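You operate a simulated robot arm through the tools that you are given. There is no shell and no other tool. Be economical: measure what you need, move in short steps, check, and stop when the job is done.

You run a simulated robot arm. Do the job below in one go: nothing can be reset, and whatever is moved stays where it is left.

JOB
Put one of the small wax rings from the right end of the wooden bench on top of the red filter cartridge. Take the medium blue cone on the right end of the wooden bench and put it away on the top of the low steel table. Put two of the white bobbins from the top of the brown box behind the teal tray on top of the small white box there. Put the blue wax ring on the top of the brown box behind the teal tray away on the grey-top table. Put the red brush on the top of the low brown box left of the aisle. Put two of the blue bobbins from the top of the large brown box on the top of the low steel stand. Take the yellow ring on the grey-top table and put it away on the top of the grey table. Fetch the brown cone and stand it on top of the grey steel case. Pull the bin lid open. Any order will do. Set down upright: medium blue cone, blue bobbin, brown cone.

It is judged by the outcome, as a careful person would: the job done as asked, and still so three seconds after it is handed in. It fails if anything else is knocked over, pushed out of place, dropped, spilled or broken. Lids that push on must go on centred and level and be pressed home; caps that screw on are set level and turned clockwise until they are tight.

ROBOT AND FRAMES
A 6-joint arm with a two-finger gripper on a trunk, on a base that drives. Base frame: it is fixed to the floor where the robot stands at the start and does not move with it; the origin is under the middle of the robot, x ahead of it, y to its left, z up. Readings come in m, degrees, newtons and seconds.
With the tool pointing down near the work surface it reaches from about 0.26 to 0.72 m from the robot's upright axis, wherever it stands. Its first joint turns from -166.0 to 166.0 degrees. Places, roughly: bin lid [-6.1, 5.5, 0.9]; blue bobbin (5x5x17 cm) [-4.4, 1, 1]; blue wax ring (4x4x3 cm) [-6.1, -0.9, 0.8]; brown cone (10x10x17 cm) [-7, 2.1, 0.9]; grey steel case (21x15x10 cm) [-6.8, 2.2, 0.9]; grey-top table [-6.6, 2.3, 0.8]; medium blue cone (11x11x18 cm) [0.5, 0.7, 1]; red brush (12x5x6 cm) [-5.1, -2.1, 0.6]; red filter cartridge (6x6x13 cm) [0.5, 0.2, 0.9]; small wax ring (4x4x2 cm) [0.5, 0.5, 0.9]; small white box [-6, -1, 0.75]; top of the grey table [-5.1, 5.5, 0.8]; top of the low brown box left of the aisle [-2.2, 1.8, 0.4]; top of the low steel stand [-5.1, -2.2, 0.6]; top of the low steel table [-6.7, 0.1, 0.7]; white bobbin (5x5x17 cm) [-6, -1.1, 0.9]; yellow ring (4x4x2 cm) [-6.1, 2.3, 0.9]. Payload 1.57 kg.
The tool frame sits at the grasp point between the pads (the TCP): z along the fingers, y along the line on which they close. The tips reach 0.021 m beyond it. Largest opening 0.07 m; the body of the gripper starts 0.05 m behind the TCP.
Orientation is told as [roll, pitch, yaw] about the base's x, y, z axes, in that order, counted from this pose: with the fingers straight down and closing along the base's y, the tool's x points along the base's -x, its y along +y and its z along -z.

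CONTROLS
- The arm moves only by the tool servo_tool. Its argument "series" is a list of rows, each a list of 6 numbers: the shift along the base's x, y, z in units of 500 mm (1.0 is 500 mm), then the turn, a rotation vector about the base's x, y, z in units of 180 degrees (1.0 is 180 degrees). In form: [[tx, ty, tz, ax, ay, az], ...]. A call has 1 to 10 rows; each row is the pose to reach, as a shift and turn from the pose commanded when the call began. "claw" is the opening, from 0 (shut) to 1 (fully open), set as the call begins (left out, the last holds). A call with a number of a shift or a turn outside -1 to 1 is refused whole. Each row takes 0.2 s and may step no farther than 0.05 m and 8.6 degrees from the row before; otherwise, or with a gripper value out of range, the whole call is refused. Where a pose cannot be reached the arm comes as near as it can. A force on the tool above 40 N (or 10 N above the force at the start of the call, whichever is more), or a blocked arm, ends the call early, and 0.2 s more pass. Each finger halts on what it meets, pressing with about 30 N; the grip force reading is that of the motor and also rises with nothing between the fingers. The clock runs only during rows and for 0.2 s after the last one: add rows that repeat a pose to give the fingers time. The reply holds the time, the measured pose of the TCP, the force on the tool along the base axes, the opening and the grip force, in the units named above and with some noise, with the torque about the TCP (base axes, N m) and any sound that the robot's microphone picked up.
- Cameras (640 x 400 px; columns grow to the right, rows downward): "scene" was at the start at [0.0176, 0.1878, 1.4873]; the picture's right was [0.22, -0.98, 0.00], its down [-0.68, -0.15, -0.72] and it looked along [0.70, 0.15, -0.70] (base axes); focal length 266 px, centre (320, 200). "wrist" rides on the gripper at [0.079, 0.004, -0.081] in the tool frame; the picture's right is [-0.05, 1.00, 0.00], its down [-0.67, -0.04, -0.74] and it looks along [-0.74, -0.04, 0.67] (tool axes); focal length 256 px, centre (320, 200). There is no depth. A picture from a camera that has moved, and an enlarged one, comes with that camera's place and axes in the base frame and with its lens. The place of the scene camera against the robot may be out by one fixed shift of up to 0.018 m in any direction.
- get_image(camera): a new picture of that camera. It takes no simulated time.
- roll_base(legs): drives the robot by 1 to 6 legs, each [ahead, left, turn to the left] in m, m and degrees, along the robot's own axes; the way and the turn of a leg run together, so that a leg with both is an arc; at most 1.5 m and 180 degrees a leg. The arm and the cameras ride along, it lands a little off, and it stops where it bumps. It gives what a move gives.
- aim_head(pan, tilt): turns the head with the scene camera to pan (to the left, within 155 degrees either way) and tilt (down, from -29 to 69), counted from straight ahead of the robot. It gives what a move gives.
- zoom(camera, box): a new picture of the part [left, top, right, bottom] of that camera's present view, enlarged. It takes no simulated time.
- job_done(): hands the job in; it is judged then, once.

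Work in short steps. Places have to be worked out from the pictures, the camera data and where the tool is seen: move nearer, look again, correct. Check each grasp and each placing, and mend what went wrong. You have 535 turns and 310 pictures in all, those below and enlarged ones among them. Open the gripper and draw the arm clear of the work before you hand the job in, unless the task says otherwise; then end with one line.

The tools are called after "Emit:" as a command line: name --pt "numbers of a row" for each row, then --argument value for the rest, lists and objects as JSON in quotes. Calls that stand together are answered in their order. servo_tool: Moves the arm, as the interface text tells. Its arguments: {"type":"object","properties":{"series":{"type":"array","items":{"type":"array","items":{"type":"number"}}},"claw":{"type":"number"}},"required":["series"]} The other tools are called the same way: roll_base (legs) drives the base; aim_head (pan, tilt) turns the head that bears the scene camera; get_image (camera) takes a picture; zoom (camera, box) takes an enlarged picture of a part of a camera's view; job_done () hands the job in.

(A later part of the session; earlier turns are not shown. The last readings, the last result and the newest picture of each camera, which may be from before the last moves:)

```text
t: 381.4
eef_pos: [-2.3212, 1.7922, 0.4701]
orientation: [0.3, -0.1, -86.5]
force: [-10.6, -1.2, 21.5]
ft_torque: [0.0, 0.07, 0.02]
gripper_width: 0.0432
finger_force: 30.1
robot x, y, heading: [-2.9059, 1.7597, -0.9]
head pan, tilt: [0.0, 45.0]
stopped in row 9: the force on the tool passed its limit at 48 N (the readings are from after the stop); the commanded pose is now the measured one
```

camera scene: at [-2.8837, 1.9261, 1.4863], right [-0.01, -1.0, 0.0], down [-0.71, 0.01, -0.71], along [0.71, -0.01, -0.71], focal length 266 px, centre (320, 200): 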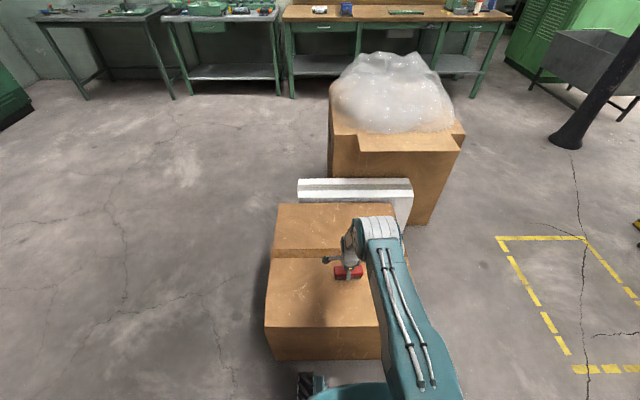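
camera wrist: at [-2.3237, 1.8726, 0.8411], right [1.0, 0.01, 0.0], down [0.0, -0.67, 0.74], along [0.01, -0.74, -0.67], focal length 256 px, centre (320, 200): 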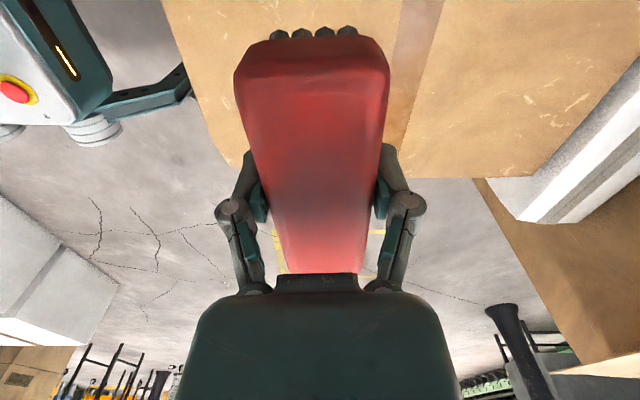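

Contact (box top ≈0.42). I'll release and lift away.

Emit:
servo_tool --pt "0 0 0.004 0 0 0" --pt "0 0 0.004 0 0 0" --pt "0 0 0.004 0 0 0" --pt "0 0 0.08 0 0 0" --pt "0 0 0.17 0 0 0" --pt "0 0 0.26 0 0 0" --pt "0 0 0.35 0 0 0" --pt "0 0 0.44 0 0 0" --pt "0 0 0.53 0 0 0" --pt "0 0 0.62 0 0 0" --claw 1

Emit:
get_image --camera "scene"

Emit:
get_image --camera "wrist"

```text
t: 383.6
eef_pos: [-2.3216, 1.7944, 0.779]
orientation: [0.2, 0.0, -86.6]
force: [0.4, -0.2, -0.2]
ft_torque: [0.02, -0.01, 0.02]
gripper_width: 0.0699
finger_force: 0.0
robot x, y, heading: [-2.9075, 1.7543, -0.8]
head pan, tilt: [0.0, 45.0]
```

```text
187 pictures are left
camera scene: at [-2.8838, 1.926, 1.4864], right [-0.01, -1.0, 0.0], down [-0.71, 0.01, -0.71], along [0.71, -0.01, -0.71], focal length 266 px, centre (320, 200)
```

scene: 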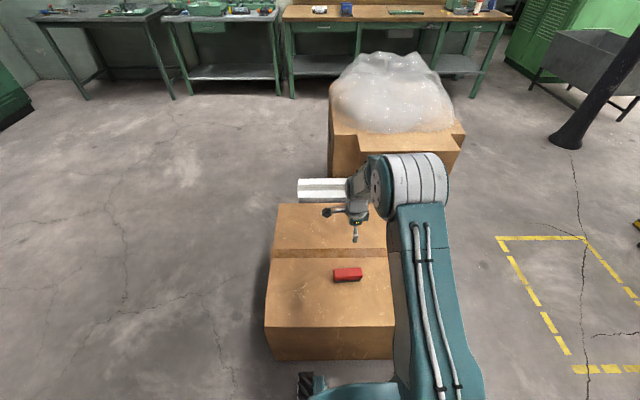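

```text
186 pictures are left
camera wrist: at [-2.3229, 1.8732, 0.8604], right [1.0, 0.01, 0.0], down [0.0, -0.67, 0.74], along [0.01, -0.74, -0.67], focal length 256 px, centre (320, 200)
```

wrist: 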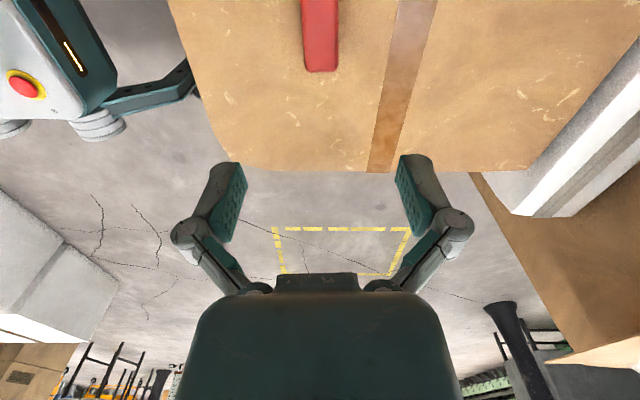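

The brush rests on the low box. Now the second blue bobbin: I'll raise and retract the arm, and drive back to the box's north side.

Emit:
servo_tool --pt "-0.04 -0.028 0.083 0 0 0" --pt "-0.08 -0.056 0.166 0 0 0" --pt "-0.12 -0.084 0.249 0 0 0" --pt "-0.16 -0.112 0.332 0 0 0" --pt "-0.2 -0.14 0.415 0 0 0" --pt "-0.24 -0.168 0.498 0 0 0" --pt "-0.28 -0.196 0.581 0 0 0" --pt "-0.32 -0.224 0.664 0 0 0" --pt "-0.36 -0.252 0.747 0 0 0" --pt "-0.4 -0.28 0.83 0 0 0"

Emit:
roll_base --legs '[[-0.65, 0.05, 0.8], [-0.65, 0.04, 0], [0, -0.28, 0]]'

```text
t: 385.8
eef_pos: [-2.5203, 1.6524, 1.1948]
orientation: [0.3, 0.0, -86.4]
force: [0.5, 0.2, -0.4]
ft_torque: [0.0, 0.04, 0.03]
gripper_width: 0.0699
finger_force: 0.0
robot x, y, heading: [-2.9117, 1.7547, -0.5]
head pan, tilt: [0.0, 45.0]
```

```text
t: 394.1
eef_pos: [-3.8099, 1.4766, 1.1953]
orientation: [0.2, -0.2, -85.1]
force: [0.0, 0.4, -0.3]
ft_torque: [0.0, -0.03, 0.01]
gripper_width: 0.0698
finger_force: 0.1
robot x, y, heading: [-4.1966, 1.5711, 0.4]
head pan, tilt: [0.0, 45.0]
```

In place. I'll swing the arm right at height toward the far-right bobbin near (−4.46, 1.01).

Emit:
servo_tool --pt "-0.035 -0.08 0.02 0 0 0" --pt "-0.07 -0.16 0.04 0 0 0" --pt "-0.105 -0.24 0.06 0 0 0" --pt "-0.14 -0.32 0.08 0 0 0" --pt "-0.17 -0.4 0.09 0 0 0" --pt "-0.19 -0.47 0.09 0 0 0" --pt "-0.27 -0.51 0.09 0 0 0" --pt "-0.36 -0.55 0.09 0 0 0" --pt "-0.45 -0.58 0.09 0 0 -0.02" --pt "-0.54 -0.61 0.09 0 0 -0.04"

Emit:
servo_tool --pt "-0.09 -0.03 0 0 0 -0.02" --pt "-0.18 -0.06 0 0 0 -0.04" --pt "-0.27 -0.07 0 0 0 -0.06" --pt "-0.36 -0.07 0 0 0 -0.08" --pt "-0.45 -0.06 0 0 0 -0.1" --pt "-0.54 -0.04 0 0 0 -0.1" --pt "-0.62 -0.04 0 0 0 -0.1"

Emit:
get_image --camera "wrist"

```text
t: 396.3
eef_pos: [-4.0813, 1.1612, 1.2394]
orientation: [0.4, 0.1, -92.3]
force: [-0.5, 0.2, 0.6]
ft_torque: [0.01, 0.0, -0.03]
gripper_width: 0.0701
finger_force: 0.1
robot x, y, heading: [-4.201, 1.5657, 0.4]
head pan, tilt: [0.0, 45.0]
```

```text
t: 397.9
eef_pos: [-4.3918, 1.1432, 1.2389]
orientation: [0.4, 0.2, -110.3]
force: [-0.2, -0.3, 0.3]
ft_torque: [-0.03, -0.01, -0.05]
gripper_width: 0.0702
finger_force: 0.0
robot x, y, heading: [-4.1983, 1.5681, 0.7]
head pan, tilt: [0.0, 45.0]
```

```text
185 pictures are left
camera wrist: at [-4.3605, 1.2168, 1.3204], right [0.92, -0.4, 0.01], down [-0.27, -0.61, 0.74], along [-0.29, -0.68, -0.67], focal length 256 px, centre (320, 200)
```

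wrist: 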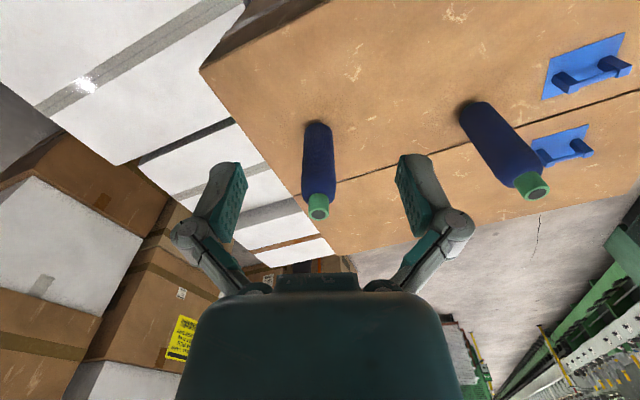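

Bobbin R is at about (−4.453, 1.005). I'll lower to 1.175 and move over it.

Emit:
servo_tool --pt "0 0 -0.06 0 0 0" --pt "-0.02 -0.04 -0.12 0 0 0" --pt "-0.06 -0.12 -0.125 0 0 0" --pt "-0.095 -0.2 -0.125 0 0 0" --pt "-0.122 -0.276 -0.125 0 0 0" --pt "-0.122 -0.276 -0.125 0 0 0"

Emit:
get_image --camera "wrist"

```text
t: 399.3
eef_pos: [-4.4541, 1.0073, 1.176]
orientation: [0.4, 0.3, -110.4]
force: [0.2, 0.7, 0.4]
ft_torque: [-0.02, 0.01, -0.01]
gripper_width: 0.07
finger_force: 0.0
robot x, y, heading: [-4.1965, 1.5689, 0.9]
head pan, tilt: [0.0, 45.0]
```

```text
184 pictures are left
camera wrist: at [-4.423, 1.0793, 1.2583], right [0.92, -0.4, 0.01], down [-0.27, -0.61, 0.74], along [-0.29, -0.68, -0.67], focal length 256 px, centre (320, 200)
```

wrist: 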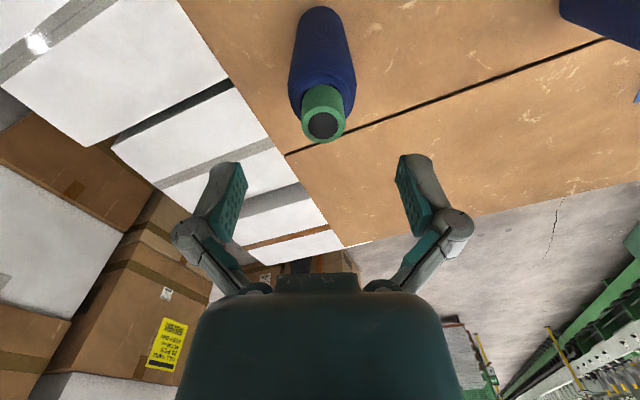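

Aligned; top z≈1.118. This time I'll grip the wider body, at TCP 1.075.

Emit:
servo_tool --pt "0 -0.012 -0.06 0 0 0" --pt "0 -0.012 -0.12 0 0 0" --pt "0 -0.012 -0.17 0 0 0" --pt "0 -0.012 -0.2 0 0 0" --pt "0 -0.012 -0.2 0 0 0"

Emit:
get_image --camera "wrist"

```text
t: 400.4
eef_pos: [-4.4521, 1.0006, 1.0901]
orientation: [0.3, -1.1, -110.4]
force: [0.3, -0.7, 10.4]
ft_torque: [0.16, -0.02, 0.03]
gripper_width: 0.0699
finger_force: 0.1
robot x, y, heading: [-4.202, 1.5692, 0.8]
head pan, tilt: [0.0, 45.0]
stopped in row 5: the force on the tool passed its limit at 50 N (the readings are from after the stop); the commanded pose is now the measured one
```

```text
183 pictures are left
camera wrist: at [-4.422, 1.0754, 1.1699], right [0.92, -0.4, 0.01], down [-0.26, -0.6, 0.76], along [-0.3, -0.7, -0.65], focal length 256 px, centre (320, 200)
```

wrist: 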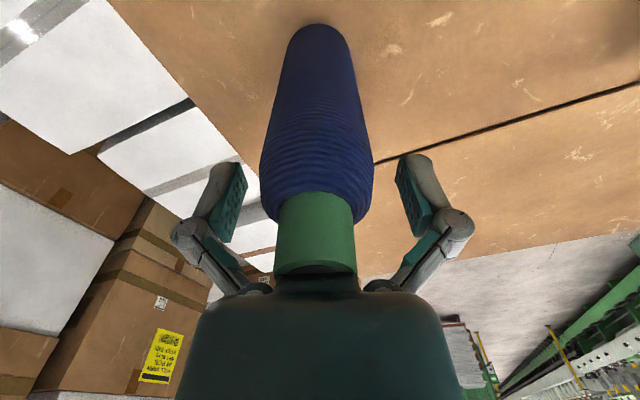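

The palm just touched the neck top. I'll back off 4 mm and close on the body.

Emit:
servo_tool --pt "0 0 0.01 0 0 0" --pt "0 0 0.01 0 0 0"

Emit:
servo_tool --pt "0 0 0 0 0 0" --pt "0 0 0 0 0 0" --pt "0 0 0 0 0 0" --claw 0

Emit:
get_image --camera "wrist"

```text
t: 401.0
eef_pos: [-4.4544, 1.0005, 1.0916]
orientation: [0.3, -0.8, -110.3]
force: [0.5, 0.0, -0.8]
ft_torque: [-0.02, -0.04, -0.02]
gripper_width: 0.0699
finger_force: 0.0
robot x, y, heading: [-4.2018, 1.5667, 0.9]
head pan, tilt: [0.0, 45.0]
```

```text
t: 401.8
eef_pos: [-4.4525, 0.9995, 1.0936]
orientation: [0.2, -1.1, -110.3]
force: [-0.7, -3.0, 19.0]
ft_torque: [-0.1, -0.02, 0.02]
gripper_width: 0.0421
finger_force: 30.1
robot x, y, heading: [-4.1938, 1.5706, 0.8]
head pan, tilt: [0.0, 45.0]
```

```text
182 pictures are left
camera wrist: at [-4.422, 1.0744, 1.1746], right [0.92, -0.4, 0.01], down [-0.26, -0.6, 0.76], along [-0.3, -0.7, -0.65], focal length 256 px, centre (320, 200)
```

wrist: 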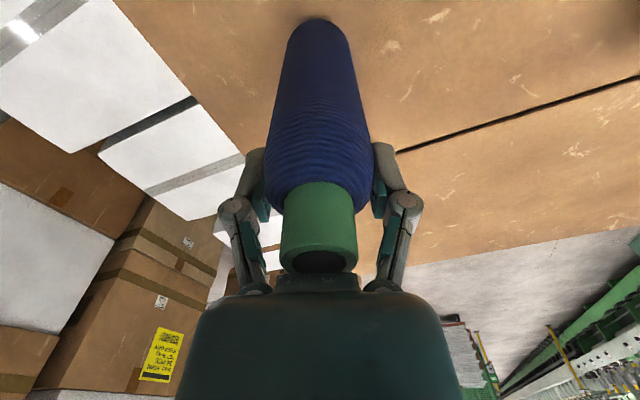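

Firm grip at 0.042. I'll lift and retract, then swing to the front.

Emit:
servo_tool --pt "0 0 0.04 0 0 0" --pt "0 0 0.1 0 0 0" --pt "0.03 0.05 0.16 0 0 0" --pt "0.07 0.12 0.2 0 0 0" --pt "0.11 0.2 0.23 0 0 0" --pt "0.15 0.27 0.25 0 0 0" --pt "0.2 0.33 0.25 0 0 0" --pt "0.2 0.33 0.25 0 0 0"

Emit:
get_image --camera "wrist"

```text
t: 403.6
eef_pos: [-4.3522, 1.1654, 1.2187]
orientation: [0.3, -0.9, -110.3]
force: [0.5, 0.0, -0.4]
ft_torque: [-0.02, -0.01, 0.02]
gripper_width: 0.0419
finger_force: 29.8
robot x, y, heading: [-4.1969, 1.564, 0.6]
head pan, tilt: [0.0, 45.0]
```

```text
181 pictures are left
camera wrist: at [-4.3214, 1.2404, 1.2986], right [0.92, -0.4, 0.01], down [-0.26, -0.6, 0.75], along [-0.3, -0.69, -0.66], focal length 256 px, centre (320, 200)
```

wrist: 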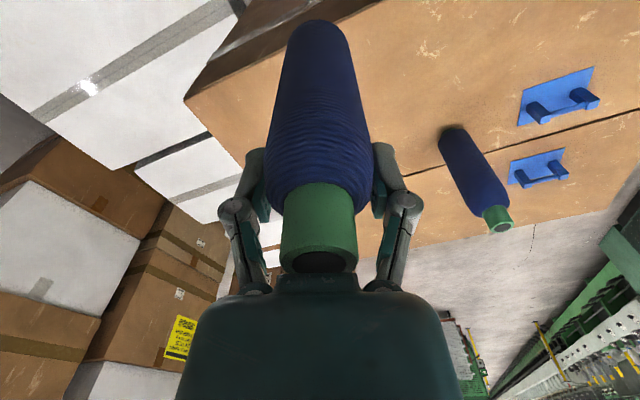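

Held securely. I'll swing it around to the front, keeping clear of the remaining bobbin.

Emit:
servo_tool --pt "0.085 0 0 0 0 0.036" --pt "0.17 0 0 0 0 0.072" --pt "0.255 0 0 0 0 0.108" --pt "0.34 0 0 0 0 0.144" --pt "0.425 0 0 0 0 0.18" --pt "0.51 0.0 0 0 0 0.216" --pt "0.59 0.05 0 0 0 0.252" --pt "0.67 0.1 0 0 0 0.288" --pt "0.75 0.155 0 0 0 0.324" --pt "0.83 0.21 0 0 0 0.36"

Emit:
servo_tool --pt "0.06 0.07 0 0 0 0.036" --pt "0.11 0.14 0 0 0 0.072" --pt "0.15 0.22 0 0 0 0.108" --pt "0.18 0.3 0 0 0 0.144" --pt "0.2 0.39 0 0 0 0.18" --pt "0.2 0.48 0 0 0 0.216"

Emit:
roll_base --legs '[[0.47, 0.1, 0], [0.47, 0, 0], [0, 0, -90], [1.3, 0, 0], [1.3, -0.1, 0]]'

Emit:
get_image --camera "wrist"

```text
t: 405.8
eef_pos: [-3.936, 1.2704, 1.2197]
orientation: [0.2, -0.9, -45.4]
force: [-0.1, 0.2, -0.5]
ft_torque: [0.02, -0.06, -0.01]
gripper_width: 0.0419
finger_force: 30.7
robot x, y, heading: [-4.1994, 1.5674, 0.7]
head pan, tilt: [0.0, 45.0]
```

```text
t: 407.2
eef_pos: [-3.8369, 1.5115, 1.2181]
orientation: [0.2, -0.8, -6.6]
force: [0.0, -0.5, -0.8]
ft_torque: [-0.05, 0.02, -0.01]
gripper_width: 0.0421
finger_force: 30.7
robot x, y, heading: [-4.1992, 1.5713, 0.6]
head pan, tilt: [0.0, 45.0]
```

```text
t: 428.5
eef_pos: [-3.3655, -1.293, 1.2188]
orientation: [0.2, -1.0, -95.9]
force: [0.1, -0.8, -0.5]
ft_torque: [0.0, -0.02, -0.01]
gripper_width: 0.0411
finger_force: 29.8
robot x, y, heading: [-3.3111, -0.9318, -88.4]
head pan, tilt: [0.0, 45.0]
```

```text
180 pictures are left
camera wrist: at [-3.3537, -1.2131, 1.2987], right [0.99, -0.15, 0.0], down [-0.1, -0.65, 0.75], along [-0.11, -0.75, -0.66], focal length 256 px, centre (320, 200)
```

wrist: 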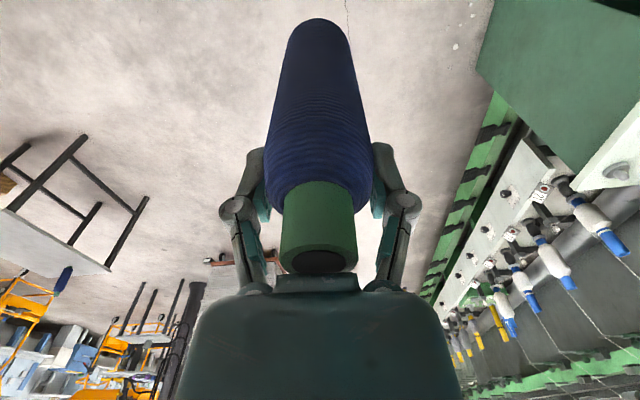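

Good grip. I'll continue to the stand.

Emit:
roll_base --legs '[[0.85, -0.1, 0], [0, 0, -91.6], [0.95, 0.35, 0]]'

Emit:
get_image --camera "scene"

```text
t: 441.8
eef_pos: [-4.7109, -2.0547, 1.2195]
orientation: [0.2, -0.8, 172.0]
force: [0.1, 0.2, -0.8]
ft_torque: [0.0, 0.0, 0.0]
gripper_width: 0.0408
finger_force: 30.3
robot x, y, heading: [-4.3508, -2.1239, 179.2]
head pan, tilt: [0.0, 45.0]
```

```text
179 pictures are left
camera scene: at [-4.3797, -2.2607, 1.4864], right [0.01, 1.0, 0.0], down [0.71, -0.01, -0.71], along [-0.71, 0.01, -0.71], focal length 266 px, centre (320, 200)
```

scene: 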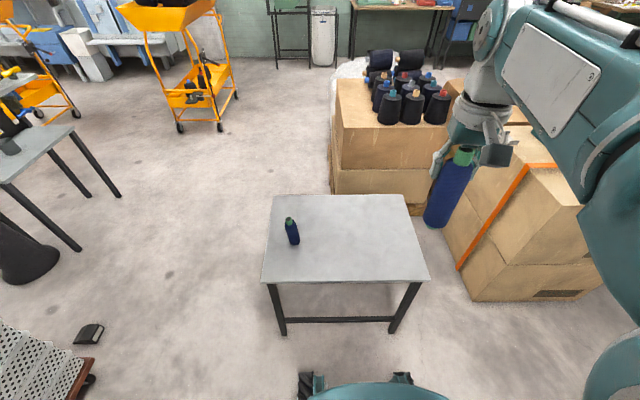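

Bobbin 1 still stands. I'll move 0.1 m closer and bring bobbin 2 over (−5.02, −2.08).

Emit:
roll_base --legs '[[0.1, 0, 0.5]]'

Emit:
servo_tool --pt "-0.042 -0.005 -0.086 0 0 0" --pt "-0.084 -0.01 -0.172 0 0 0" --pt "-0.126 -0.015 -0.258 0 0 0" --pt "-0.168 -0.02 -0.344 0 0 0" --pt "-0.21 -0.025 -0.43 0 0 0" --pt "-0.252 -0.03 -0.516 0 0 0" --pt "-0.294 -0.035 -0.602 0 0 0" --pt "-0.336 -0.04 -0.688 0 0 0" --pt "-0.378 -0.045 -0.774 0 0 0" --pt "-0.42 -0.05 -0.84 0 0 0"

Emit:
get_image --camera "wrist"

```text
t: 443.0
eef_pos: [-4.812, -2.0566, 1.2182]
orientation: [0.2, -0.9, 172.4]
force: [0.3, 0.5, -0.5]
ft_torque: [0.02, 0.0, 0.05]
gripper_width: 0.0405
finger_force: 29.6
robot x, y, heading: [-4.4547, -2.1179, 179.5]
head pan, tilt: [0.0, 45.0]
```

```text
t: 445.2
eef_pos: [-5.0221, -2.0819, 0.7979]
orientation: [0.2, -0.9, 172.4]
force: [-0.2, -0.6, -0.7]
ft_torque: [-0.02, 0.05, 0.0]
gripper_width: 0.0412
finger_force: 30.6
robot x, y, heading: [-4.4508, -2.1189, 179.6]
head pan, tilt: [0.0, 45.0]
```

```text
178 pictures are left
camera wrist: at [-4.9428, -2.0965, 0.8789], right [-0.18, -0.98, 0.0], down [-0.64, 0.12, 0.76], along [-0.74, 0.14, -0.66], focal length 256 px, centre (320, 200)
```

wrist: 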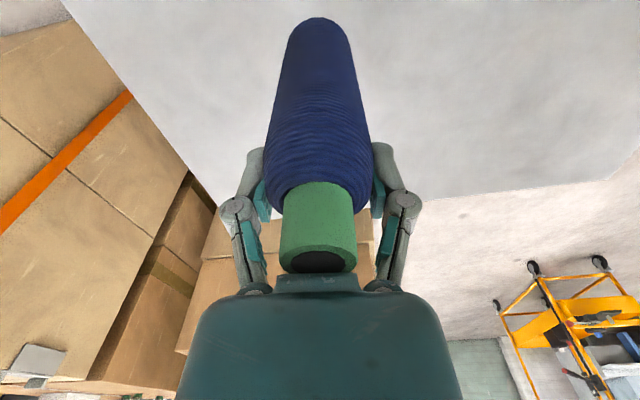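

Lowering slowly to contact.

Emit:
servo_tool --pt "0 0 -0.02 0 0 0" --pt "0 0 -0.04 0 0 0" --pt "0 0 -0.06 0 0 0" --pt "0 0 -0.08 0 0 0" --pt "0 0 -0.09 0 0 0" --pt "0 0 -0.1 0 0 0" --pt "0 0 -0.11 0 0 0" --pt "0 0 -0.12 0 0 0"

```text
t: 447.0
eef_pos: [-5.0219, -2.0824, 0.7375]
orientation: [0.2, -0.8, 172.4]
force: [0.9, 0.4, -1.0]
ft_torque: [0.02, 0.01, -0.01]
gripper_width: 0.0406
finger_force: 30.0
robot x, y, heading: [-4.4499, -2.1187, 179.7]
head pan, tilt: [0.0, 45.0]
```

Emit:
servo_tool --pt "0 0 -0.006 0 0 0" --pt "0 0 -0.012 0 0 0" --pt "0 0 -0.018 0 0 0" --pt "0 0 -0.024 0 0 0" --pt "0 0 -0.03 0 0 0"

Emit:
get_image --camera "wrist"

```text
t: 448.2
eef_pos: [-5.0204, -2.0814, 0.725]
orientation: [0.3, -0.9, 172.4]
force: [5.1, -0.3, 15.4]
ft_torque: [-0.05, -0.69, 0.02]
gripper_width: 0.0409
finger_force: 29.7
robot x, y, heading: [-4.45, -2.1174, 179.9]
head pan, tilt: [0.0, 45.0]
```

```text
177 pictures are left
camera wrist: at [-4.9425, -2.0956, 0.8051], right [-0.18, -0.98, 0.0], down [-0.64, 0.12, 0.76], along [-0.74, 0.14, -0.66], focal length 256 px, centre (320, 200)
```

wrist: 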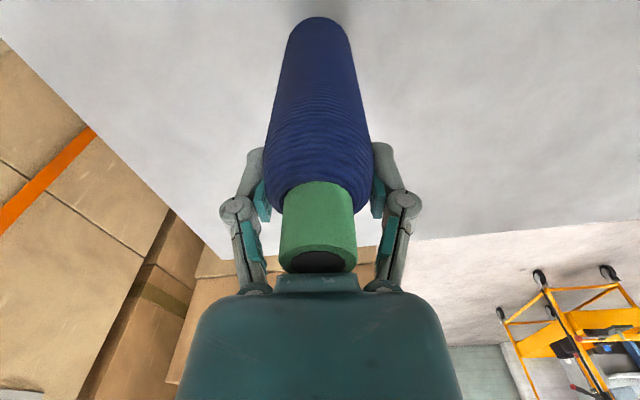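

Contact (15 N). I'll release, wait a moment, and lift straight up.

Emit:
servo_tool --pt "0 0 0.003 0 0 0" --pt "0 0 0.003 0 0 0" --pt "0 0 0.003 0 0 0" --pt "0 0 0.003 0 0 0" --pt "0 0 0.06 0 0 0" --pt "0 0 0.14 0 0 0" --pt "0 0 0.23 0 0 0" --pt "0 0 0.32 0 0 0" --pt "0 0 0.41 0 0 0" --pt "0 0 0.5 0 0 0" --claw 1

Emit:
get_image --camera "scene"

```text
t: 450.4
eef_pos: [-5.0229, -2.0822, 0.973]
orientation: [0.1, -0.8, 172.5]
force: [-0.7, -0.2, -0.4]
ft_torque: [0.0, 0.04, 0.0]
gripper_width: 0.0701
finger_force: 0.0
robot x, y, heading: [-4.4495, -2.1181, 179.6]
head pan, tilt: [0.0, 45.0]
```

```text
176 pictures are left
camera scene: at [-4.4794, -2.26, 1.4864], right [0.01, 1.0, 0.0], down [0.71, 0.0, -0.71], along [-0.71, 0.0, -0.71], focal length 266 px, centre (320, 200)
```

scene: 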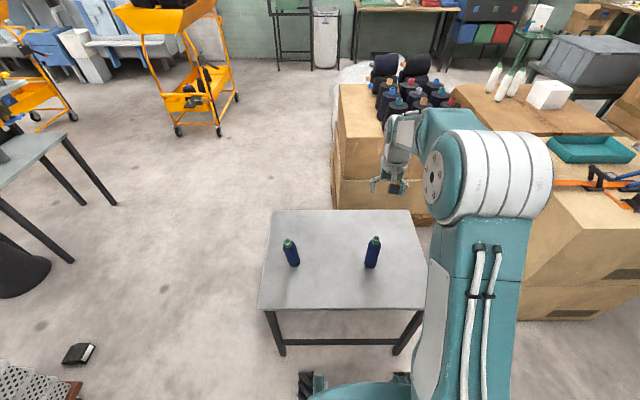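

Both bobbins stand upright on the stand. Next are the white bobbins; I'll go around south of the stand to reach the west side of that box group.

Emit:
servo_tool --pt "0.06 0.01 0.07 0 0 0" --pt "0.12 0.02 0.14 0 0 0" --pt "0.18 0.03 0.21 0 0 0" --pt "0.24 0.04 0.28 0 0 0" --pt "0.3 0.05 0.35 0 0 0" --pt "0.36 0.06 0.4 0 0 0"

Emit:
roll_base --legs '[[0, 0.85, 0], [0.75, 0.05, 0]]'

Emit:
aim_head --pan -30 --tilt 25

Emit:
get_image --camera "scene"

Emit:
aim_head --pan 15 --tilt 30

Emit:
get_image --camera "scene"

```text
t: 451.8
eef_pos: [-4.841, -2.0529, 1.1741]
orientation: [0.2, -0.9, 172.5]
force: [-0.4, 0.2, 0.5]
ft_torque: [-0.04, -0.03, -0.01]
gripper_width: 0.07
finger_force: 0.1
robot x, y, heading: [-4.4522, -2.1219, 179.7]
head pan, tilt: [0.0, 45.0]
```

```text
t: 460.0
eef_pos: [-5.602, -2.9306, 1.1746]
orientation: [0.2, -0.8, 171.8]
force: [0.4, 0.2, -0.6]
ft_torque: [0.0, -0.03, 0.0]
gripper_width: 0.0699
finger_force: 0.0
robot x, y, heading: [-5.2139, -3.0034, 178.5]
head pan, tilt: [0.0, 45.0]
```

```text
t: 460.9
eef_pos: [-5.6025, -2.9326, 1.1732]
orientation: [0.2, -0.8, 171.7]
force: [0.3, 0.6, -1.0]
ft_torque: [-0.01, 0.0, 0.0]
gripper_width: 0.07
finger_force: 0.0
robot x, y, heading: [-5.2167, -3.0048, 178.9]
head pan, tilt: [-30.0, 25.0]
```

```text
175 pictures are left
camera scene: at [-5.2409, -3.099, 1.517], right [0.52, 0.86, 0.0], down [0.36, -0.22, -0.91], along [-0.78, 0.47, -0.42], focal length 266 px, centre (320, 200)
```

scene: 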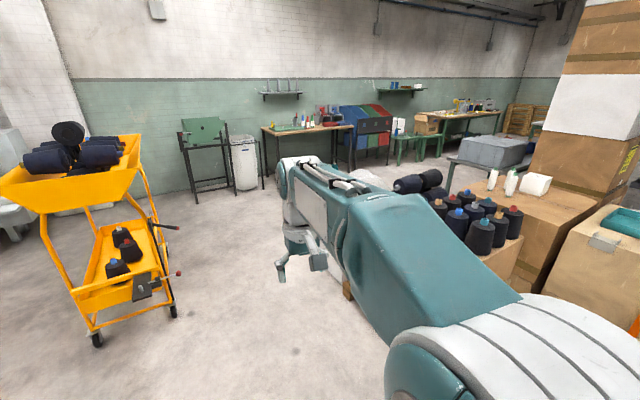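

```text
t: 462.1
eef_pos: [-5.6019, -2.9321, 1.1736]
orientation: [0.2, -0.9, 171.8]
force: [0.9, 0.3, 0.5]
ft_torque: [-0.01, -0.02, -0.02]
gripper_width: 0.07
finger_force: 0.0
robot x, y, heading: [-5.2135, -3.0036, 178.8]
head pan, tilt: [15.0, 30.0]
```

```text
174 pictures are left
camera scene: at [-5.2498, -3.1682, 1.509], right [-0.24, 0.97, 0.0], down [0.49, 0.12, -0.87], along [-0.84, -0.21, -0.5], focal length 266 px, centre (320, 200)
```

scene: 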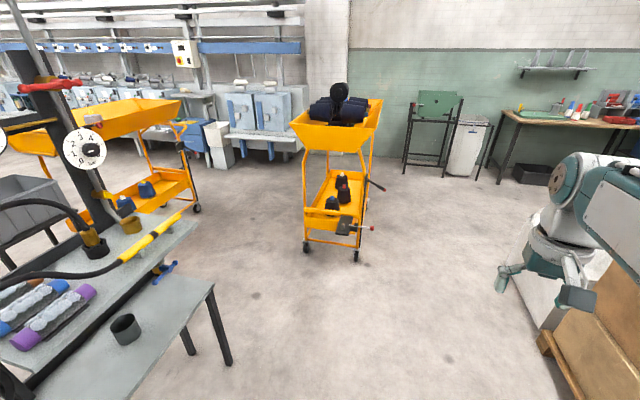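

The orange cart lies ahead-left; the boxes' southwest corner is near (−6.44, −2.15). I'll advance between them and look north.

Emit:
roll_base --legs '[[1.0, -0.2, 0], [0.35, -0.1, 0]]'

Emit:
aim_head --pan -80 --tilt 30

Emit:
get_image --camera "scene"

Emit:
aim_head --pan -30 --tilt 40

Emit:
get_image --camera "scene"

```text
t: 469.3
eef_pos: [-6.9495, -2.6081, 1.1733]
orientation: [0.3, -0.9, 171.6]
force: [-0.6, 0.7, 0.8]
ft_torque: [-0.02, 0.01, 0.03]
gripper_width: 0.0699
finger_force: 0.0
robot x, y, heading: [-6.5605, -2.6792, 179.1]
head pan, tilt: [15.0, 30.0]
```

```text
t: 471.0
eef_pos: [-6.949, -2.6081, 1.1739]
orientation: [0.3, -1.0, 171.7]
force: [0.1, -1.1, 0.3]
ft_torque: [0.02, 0.01, 0.01]
gripper_width: 0.0702
finger_force: 0.0
robot x, y, heading: [-6.5639, -2.6805, 178.6]
head pan, tilt: [-80.0, 30.0]
```

```text
173 pictures are left
camera scene: at [-6.5225, -2.7332, 1.5091], right [0.99, 0.16, 0.0], down [0.08, -0.49, -0.87], along [-0.13, 0.86, -0.5], focal length 266 px, centre (320, 200)
```

scene: 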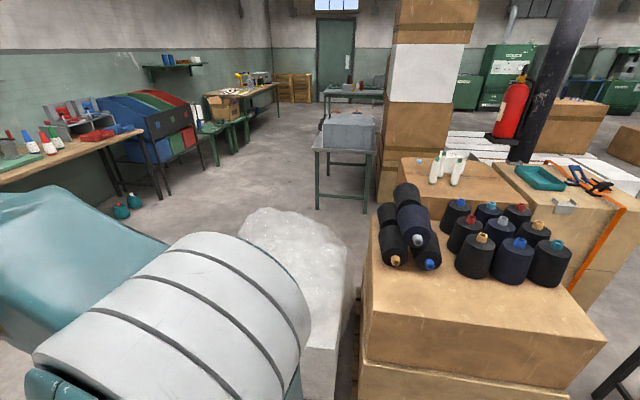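

```text
t: 472.2
eef_pos: [-6.9508, -2.6083, 1.1736]
orientation: [0.2, -1.0, 171.7]
force: [-0.4, 0.8, -0.2]
ft_torque: [0.03, -0.01, 0.01]
gripper_width: 0.07
finger_force: 0.1
robot x, y, heading: [-6.5591, -2.6807, 179.0]
head pan, tilt: [-30.0, 40.0]
```

```text
172 pictures are left
camera scene: at [-6.5813, -2.7786, 1.4937], right [0.52, 0.86, 0.0], down [0.55, -0.33, -0.77], along [-0.66, 0.4, -0.64], focal length 266 px, centre (320, 200)
```

scene: 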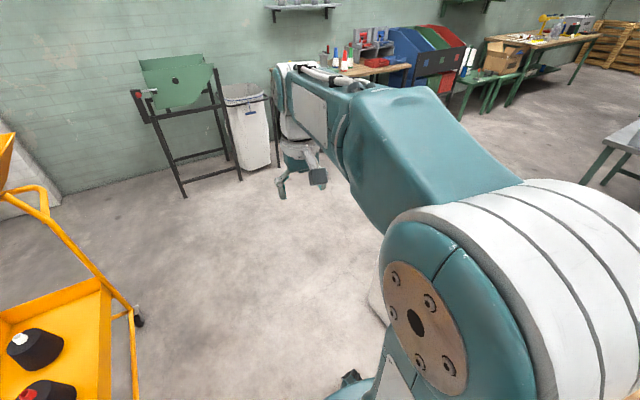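

Surveying: a bubble-wrapped item blocks x −7.3…−6.55, y −2.1…−1.1. There's a pocket north of it, south of the low table, from which the white bobbins are reachable. I'll go around the west side.

Emit:
roll_base --legs '[[1.22, 0, 0.9], [0, -0.9, 0]]'

Emit:
aim_head --pan -110 --tilt 35

Emit:
get_image --camera "scene"

```text
t: 482.7
eef_pos: [-8.1637, -1.6997, 1.1742]
orientation: [0.0, -0.9, 172.5]
force: [-0.1, -0.5, -0.2]
ft_torque: [0.03, -0.01, 0.0]
gripper_width: 0.0699
finger_force: 0.0
robot x, y, heading: [-7.7731, -1.7625, 179.2]
head pan, tilt: [-30.0, 40.0]
```

```text
t: 484.2
eef_pos: [-8.1622, -1.6971, 1.1745]
orientation: [0.2, -0.9, 172.4]
force: [-0.5, 0.0, -0.7]
ft_torque: [0.0, 0.0, -0.02]
gripper_width: 0.0701
finger_force: 0.0
robot x, y, heading: [-7.7758, -1.7701, 179.5]
head pan, tilt: [-110.0, 35.0]
```

```text
171 pictures are left
camera scene: at [-7.6884, -1.8233, 1.5014], right [0.94, -0.35, 0.0], down [-0.2, -0.54, -0.82], along [0.28, 0.77, -0.57], focal length 266 px, centre (320, 200)
```

scene: 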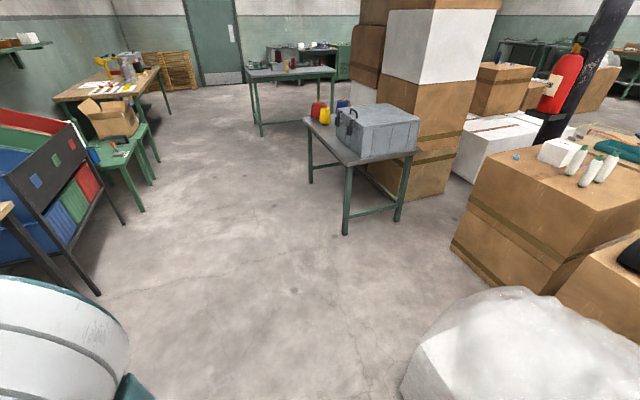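

Great view of the box group and open space around it. I'll zoom in on the bobbin box.

Emit:
zoom --camera "scene" --box '[400, 100, 640, 320]'

```text
1.82 times, centred on (520, 210) of scene
camera zoom: at [-7.6884, -1.8233, 1.5014], right [0.94, -0.35, 0.0], down [-0.2, -0.54, -0.82], along [0.28, 0.77, -0.57], focal length 483 px, centre (-44, 182)
```

zoom: 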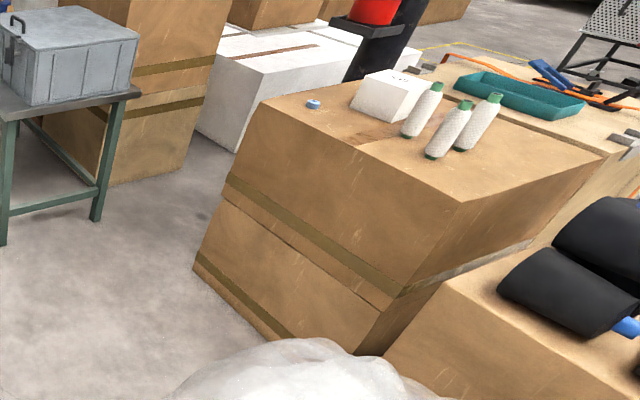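

The box's west face is x≈−6.20, y −0.77…−1.38, top z≈0.80. White bobbins at about (−6.0,−1.12), (−6.05,−1.22), (−5.93,−1.22); the pocket beside it is free. I'll turn north and strafe in, with the box on my right.

Emit:
roll_base --legs '[[0, 0, -89.5], [0.87, 0, 0], [0, -0.8, 0]]'

Emit:
aim_head --pan -70 --tilt 45

Emit:
get_image --camera "scene"

```text
t: 496.5
eef_pos: [-6.9035, -0.512, 1.1722]
orientation: [0.1, -0.9, 82.5]
force: [0.9, -0.4, 0.5]
ft_torque: [-0.01, -0.01, -0.01]
gripper_width: 0.07
finger_force: 0.0
robot x, y, heading: [-6.9712, -0.9039, 89.8]
head pan, tilt: [-110.0, 35.0]
```

```text
t: 497.6
eef_pos: [-6.9021, -0.5115, 1.1719]
orientation: [0.3, -0.8, 82.5]
force: [-0.2, 0.0, 0.2]
ft_torque: [-0.01, 0.0, 0.01]
gripper_width: 0.0702
finger_force: 0.0
robot x, y, heading: [-6.9684, -0.902, 89.7]
head pan, tilt: [-70.0, 45.0]
```

```text
169 pictures are left
camera scene: at [-7.0509, -0.9184, 1.4865], right [0.34, -0.94, 0.0], down [-0.67, -0.24, -0.71], along [0.67, 0.24, -0.71], focal length 266 px, centre (320, 200)
```

scene: 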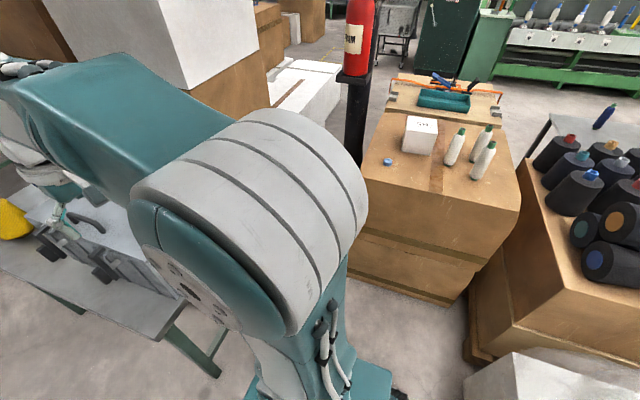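

Measurements agree. I'll strafe the rest of the way in and swing the arm to the right over the box.

Emit:
roll_base --legs '[[-0.03, -0.42, 0]]'

Emit:
servo_tool --pt "0.08 -0.01 0 0 0 -0.04" --pt "0.17 -0.03 0 0 0 -0.08" --pt "0.26 -0.05 0 0 0 -0.12" --pt "0.35 -0.08 0 0 0 -0.16" --pt "0.43 -0.12 0 0 0 -0.2" --pt "0.5 -0.18 0 0 0 -0.24" --pt "0.56 -0.25 0 0 0 -0.28" --pt "0.61 -0.33 0 0 0 -0.32" --pt "0.64 -0.41 0 0 0 -0.36" --pt "0.66 -0.5 0 0 0 -0.4"

Emit:
get_image --camera "wrist"

Emit:
get_image --camera "scene"

```text
t: 500.2
eef_pos: [-6.4862, -0.5448, 1.1744]
orientation: [0.2, -1.0, 82.5]
force: [-1.3, -0.2, 0.3]
ft_torque: [0.01, -0.02, -0.03]
gripper_width: 0.0701
finger_force: 0.1
robot x, y, heading: [-6.5448, -0.932, 90.1]
head pan, tilt: [-70.0, 45.0]
```

```text
t: 502.4
eef_pos: [-6.1492, -0.7942, 1.1732]
orientation: [0.3, -0.8, 10.5]
force: [-0.2, -0.3, 0.0]
ft_torque: [0.02, 0.01, 0.0]
gripper_width: 0.0698
finger_force: 0.1
robot x, y, heading: [-6.5458, -0.9334, 89.5]
head pan, tilt: [-70.0, 45.0]
```

```text
168 pictures are left
camera wrist: at [-6.2307, -0.8045, 1.2538], right [-0.13, 0.99, 0.01], down [0.65, 0.08, 0.75], along [0.75, 0.1, -0.66], focal length 256 px, centre (320, 200)
```

wrist: 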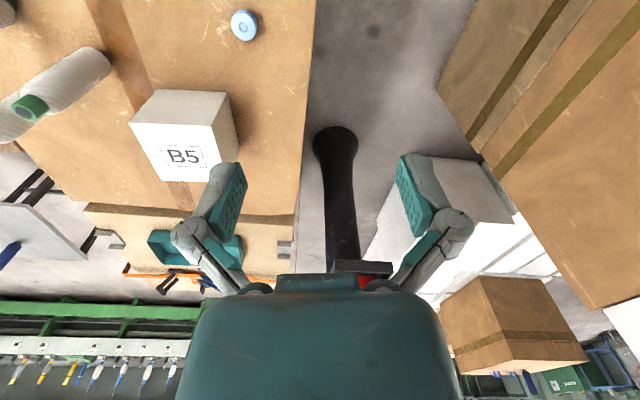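

```text
167 pictures are left
camera scene: at [-6.6287, -0.9507, 1.4866], right [0.34, -0.94, 0.0], down [-0.67, -0.24, -0.71], along [0.66, 0.24, -0.71], focal length 266 px, centre (320, 200)
```

scene: 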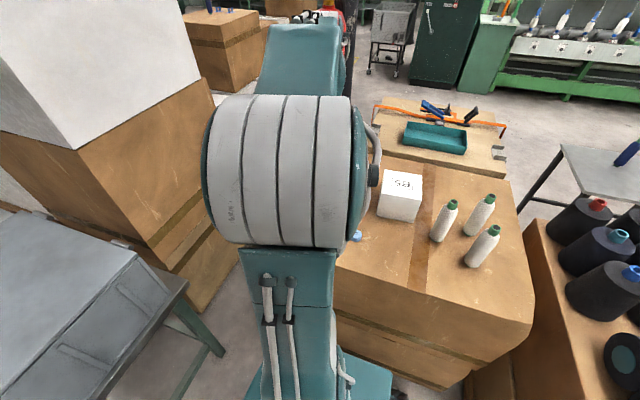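

The white box top is about x −5.98…−5.86, y −1.045…−0.925, z≈0.905. I'll pick the nearest bobbin first, at about (−6.08, −1.23), moving above it for a closer look.

Emit:
servo_tool --pt "0.014 -0.088 -0.02 0 0 0" --pt "0.028 -0.176 -0.04 0 0 0" --pt "0.042 -0.264 -0.06 0 0 0" --pt "0.056 -0.352 -0.08 0 0 0" --pt "0.07 -0.44 -0.1 0 0 0" --pt "0.084 -0.528 -0.12 0 0 0" --pt "0.098 -0.616 -0.13 0 0 0" --pt "0.112 -0.7 -0.14 0 0 0" --pt "0.112 -0.7 -0.14 0 0 0"

Emit:
get_image --camera "wrist"

```text
t: 504.4
eef_pos: [-6.0925, -1.1464, 1.1041]
orientation: [0.4, -0.8, 10.5]
force: [-0.3, -0.2, -0.6]
ft_torque: [-0.02, -0.02, 0.01]
gripper_width: 0.07
finger_force: 0.0
robot x, y, heading: [-6.5474, -0.9355, 89.5]
head pan, tilt: [-70.0, 45.0]
```

```text
166 pictures are left
camera wrist: at [-6.1733, -1.1568, 1.1844], right [-0.13, 0.99, 0.01], down [0.65, 0.08, 0.75], along [0.75, 0.1, -0.66], focal length 256 px, centre (320, 200)
```

wrist: 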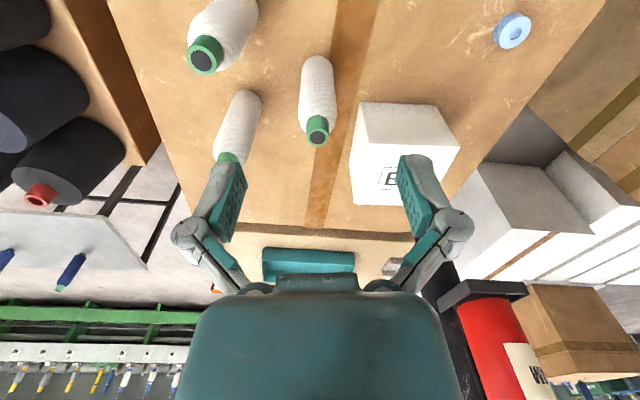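

B2's top is near (−6.085, −1.234). Moving over it.

Emit:
servo_tool --pt "0.007 -0.09 -0.03 0 0 0" --pt "0.015 -0.176 -0.06 0 0 0" --pt "0.015 -0.176 -0.14 0 0 0" --pt "0.015 -0.176 -0.14 0 0 0"

Emit:
get_image --camera "wrist"

```text
t: 505.4
eef_pos: [-6.0859, -1.235, 1.033]
orientation: [0.4, -0.9, 10.5]
force: [-0.5, -1.1, -0.3]
ft_torque: [-0.01, 0.03, -0.01]
gripper_width: 0.0702
finger_force: 0.0
robot x, y, heading: [-6.5498, -0.9298, 89.8]
head pan, tilt: [-70.0, 45.0]
```

```text
165 pictures are left
camera wrist: at [-6.1662, -1.2453, 1.1135], right [-0.13, 0.99, 0.01], down [0.65, 0.08, 0.75], along [0.75, 0.1, -0.66], focal length 256 px, centre (320, 200)
```

wrist: 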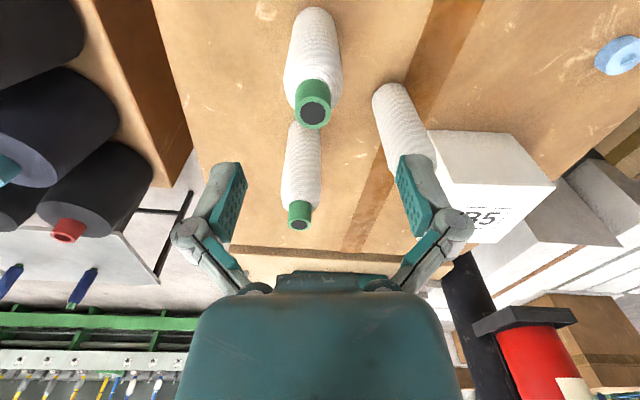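

Aligned. I'll descend to TCP 0.935, watching for palm contact.

Emit:
servo_tool --pt "0.008 -0.004 -0.07 0 0 0" --pt "0.008 -0.004 -0.14 0 0 0" --pt "0.008 -0.004 -0.17 0 0 0" --pt "0.008 -0.004 -0.19 0 0 0" --pt "0.008 -0.004 -0.19 0 0 0"

Emit:
get_image --camera "wrist"

```text
t: 506.6
eef_pos: [-6.0801, -1.2354, 0.9389]
orientation: [0.4, -0.8, 10.5]
force: [0.4, -0.6, 0.3]
ft_torque: [0.0, 0.01, -0.03]
gripper_width: 0.0699
finger_force: 0.0
robot x, y, heading: [-6.5511, -0.9349, 90.0]
head pan, tilt: [-70.0, 45.0]
```

```text
164 pictures are left
camera wrist: at [-6.1621, -1.2464, 1.0192], right [-0.13, 0.99, 0.01], down [0.65, 0.08, 0.75], along [0.75, 0.1, -0.66], focal length 256 px, centre (320, 200)
```

wrist: 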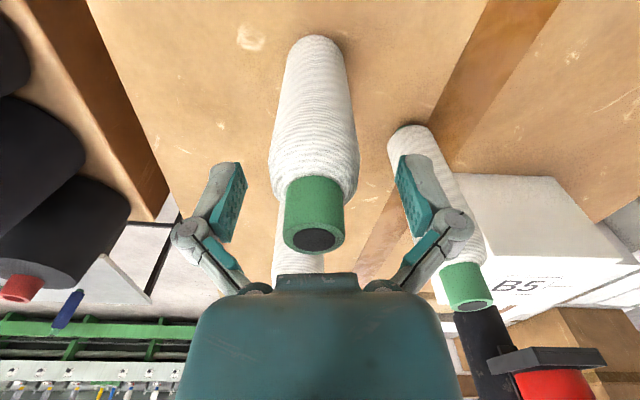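

A little lower (8 mm), then close on the body.

Emit:
servo_tool --pt "0 -0.003 -0.008 0 0 0" --pt "0 -0.003 -0.016 0 0 0" --pt "0 -0.003 -0.016 0 0 0"

Emit:
servo_tool --pt "0 0 0.002 0 0 0" --pt "0 0 0.002 0 0 0" --pt "0 0 0.002 0 0 0" --claw 0

Emit:
servo_tool --pt "0 0 0.06 0 0 0" --pt "0 0 0.14 0 0 0" --pt "0 0 0.22 0 0 0" --pt "0 0 0.3 0 0 0" --pt "0 0 0.38 0 0 0" --pt "0 0 0.38 0 0 0"

Emit:
get_image --camera "wrist"

```text
t: 507.4
eef_pos: [-6.0823, -1.2372, 0.9305]
orientation: [0.4, -0.9, 10.5]
force: [0.2, 0.7, 0.4]
ft_torque: [-0.04, -0.02, 0.02]
gripper_width: 0.0704
finger_force: 0.1
robot x, y, heading: [-6.5453, -0.9335, 89.9]
head pan, tilt: [-70.0, 45.0]
```

```text
t: 508.2
eef_pos: [-6.0818, -1.2364, 0.933]
orientation: [0.2, -1.0, 10.5]
force: [1.6, -2.9, 14.2]
ft_torque: [-0.23, -0.23, -0.03]
gripper_width: 0.0432
finger_force: 29.7
robot x, y, heading: [-6.5495, -0.9321, 89.7]
head pan, tilt: [-70.0, 45.0]
```

```text
t: 509.6
eef_pos: [-6.0826, -1.2367, 1.1235]
orientation: [0.3, -0.8, 10.5]
force: [0.2, 0.0, -0.9]
ft_torque: [0.0, 0.02, 0.0]
gripper_width: 0.043
finger_force: 29.3
robot x, y, heading: [-6.5437, -0.9352, 89.6]
head pan, tilt: [-70.0, 45.0]
```

```text
163 pictures are left
camera wrist: at [-6.1628, -1.2477, 1.2029], right [-0.13, 0.99, 0.01], down [0.65, 0.08, 0.75], along [0.75, 0.1, -0.66], focal length 256 px, centre (320, 200)
```

wrist: 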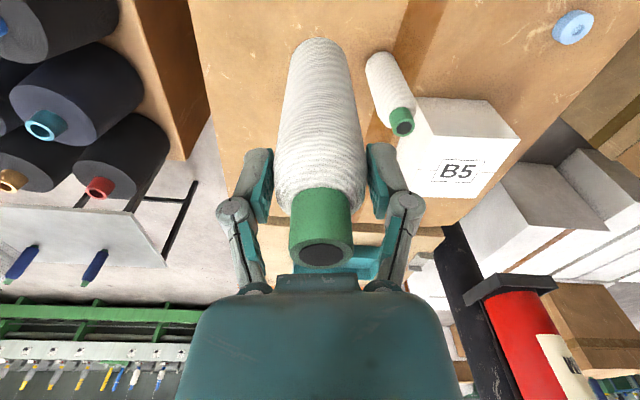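

Held. Before placing, I'll zoom to locate the white box's top precisely.

Emit:
zoom --camera "wrist" --box '[340, 40, 580, 220]'

Emit:
zoom --camera "scene" --box '[320, 120, 560, 300]'

```text
2.22 times, centred on (460, 130) of wrist
camera zoom: at [-6.1628, -1.2477, 1.2029], right [-0.13, 0.99, 0.01], down [0.65, 0.08, 0.75], along [0.75, 0.1, -0.66], focal length 569 px, centre (9, 356)
```

zoom: 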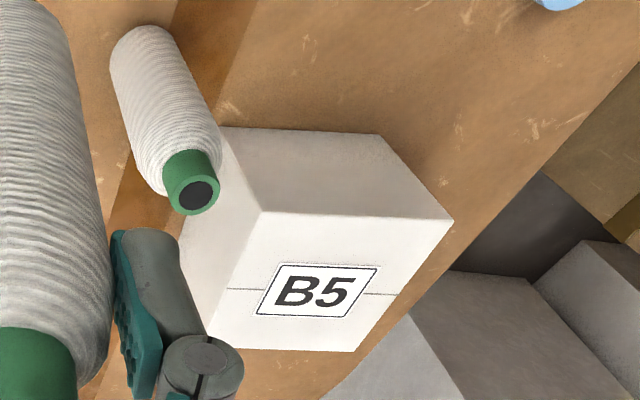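

```text
2.22 times, centred on (440, 210) of scene
camera zoom: at [-6.6281, -0.9522, 1.4866], right [0.34, -0.94, 0.0], down [-0.67, -0.24, -0.71], along [0.66, 0.24, -0.71], focal length 590 px, centre (53, 178)
```

zoom: 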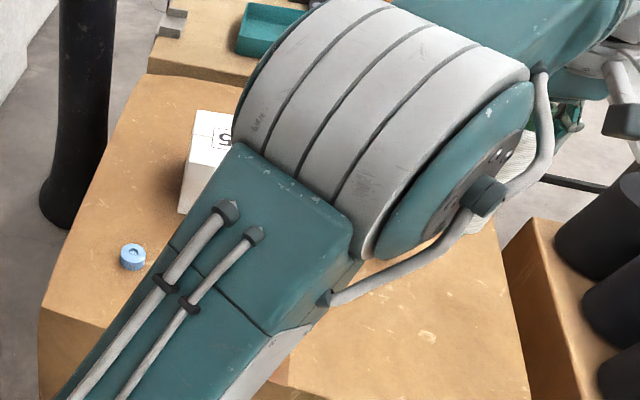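

The box top centre is about (−5.92, −0.997). I'll place the first bobbin at the far-north spot (−5.894, −0.969), passing high over the other bobbin.

Emit:
servo_tool --pt "0 0 0.08 0 0 0" --pt "0.05 0.08 0.1 0 0 0" --pt "0.1 0.16 0.1 0 0 0" --pt "0.15 0.24 0.1 0 0 0" --pt "0.2 0.32 0.09 0 0 0" --pt "0.26 0.39 0.06 0 0 0" --pt "0.32 0.46 0.02 0 0 0" --pt "0.377 0.535 -0.02 0 0 0" --pt "0.377 0.535 -0.05 0 0 0" --pt "0.377 0.535 -0.05 0 0 0"

Emit:
get_image --camera "wrist"

```text
refused: row 7 steps farther than a row can; nothing moved
```

```text
160 pictures are left
camera wrist: at [-6.1628, -1.2477, 1.2029], right [-0.13, 0.99, 0.01], down [0.65, 0.08, 0.75], along [0.75, 0.1, -0.66], focal length 256 px, centre (320, 200)
```

wrist: 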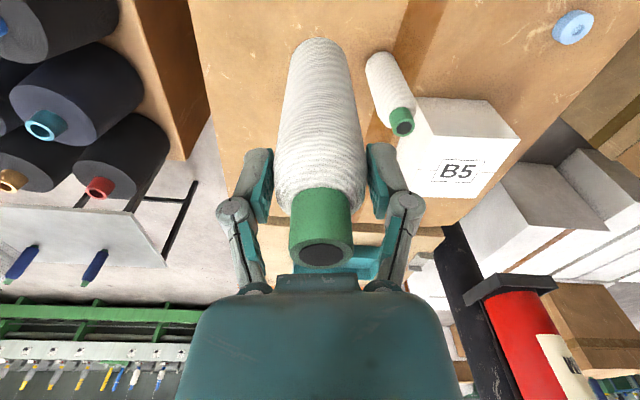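

Resending with smaller steps.

Emit:
servo_tool --pt "0 0 0.08 0 0 0" --pt "0.05 0.075 0.1 0 0 0" --pt "0.1 0.15 0.1 0 0 0" --pt "0.15 0.225 0.1 0 0 0" --pt "0.2 0.3 0.09 0 0 0" --pt "0.25 0.365 0.06 0 0 0" --pt "0.3 0.43 0.02 0 0 0" --pt "0.35 0.49 -0.02 0 0 0" --pt "0.377 0.535 -0.05 0 0 0" --pt "0.377 0.535 -0.05 0 0 0"

Emit:
get_image --camera "wrist"

```text
t: 511.8
eef_pos: [-5.8931, -0.9698, 1.0968]
orientation: [0.2, -0.9, 10.5]
force: [-0.9, 0.7, -0.2]
ft_torque: [-0.02, 0.02, 0.01]
gripper_width: 0.0432
finger_force: 29.6
robot x, y, heading: [-6.5451, -0.9323, 89.9]
head pan, tilt: [-70.0, 45.0]
```

```text
159 pictures are left
camera wrist: at [-5.9731, -0.9795, 1.1773], right [-0.13, 0.99, 0.01], down [0.65, 0.08, 0.75], along [0.75, 0.1, -0.66], focal length 256 px, centre (320, 200)
```

wrist: 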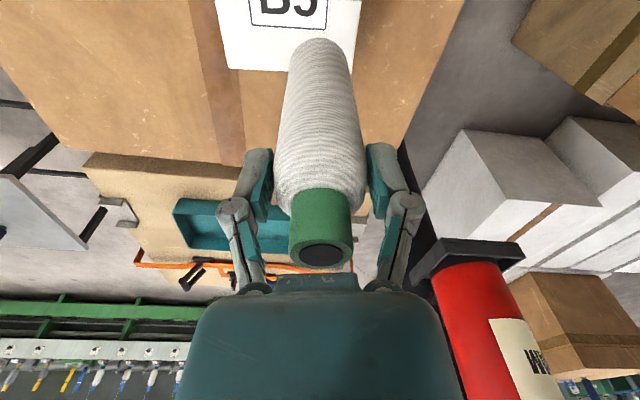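

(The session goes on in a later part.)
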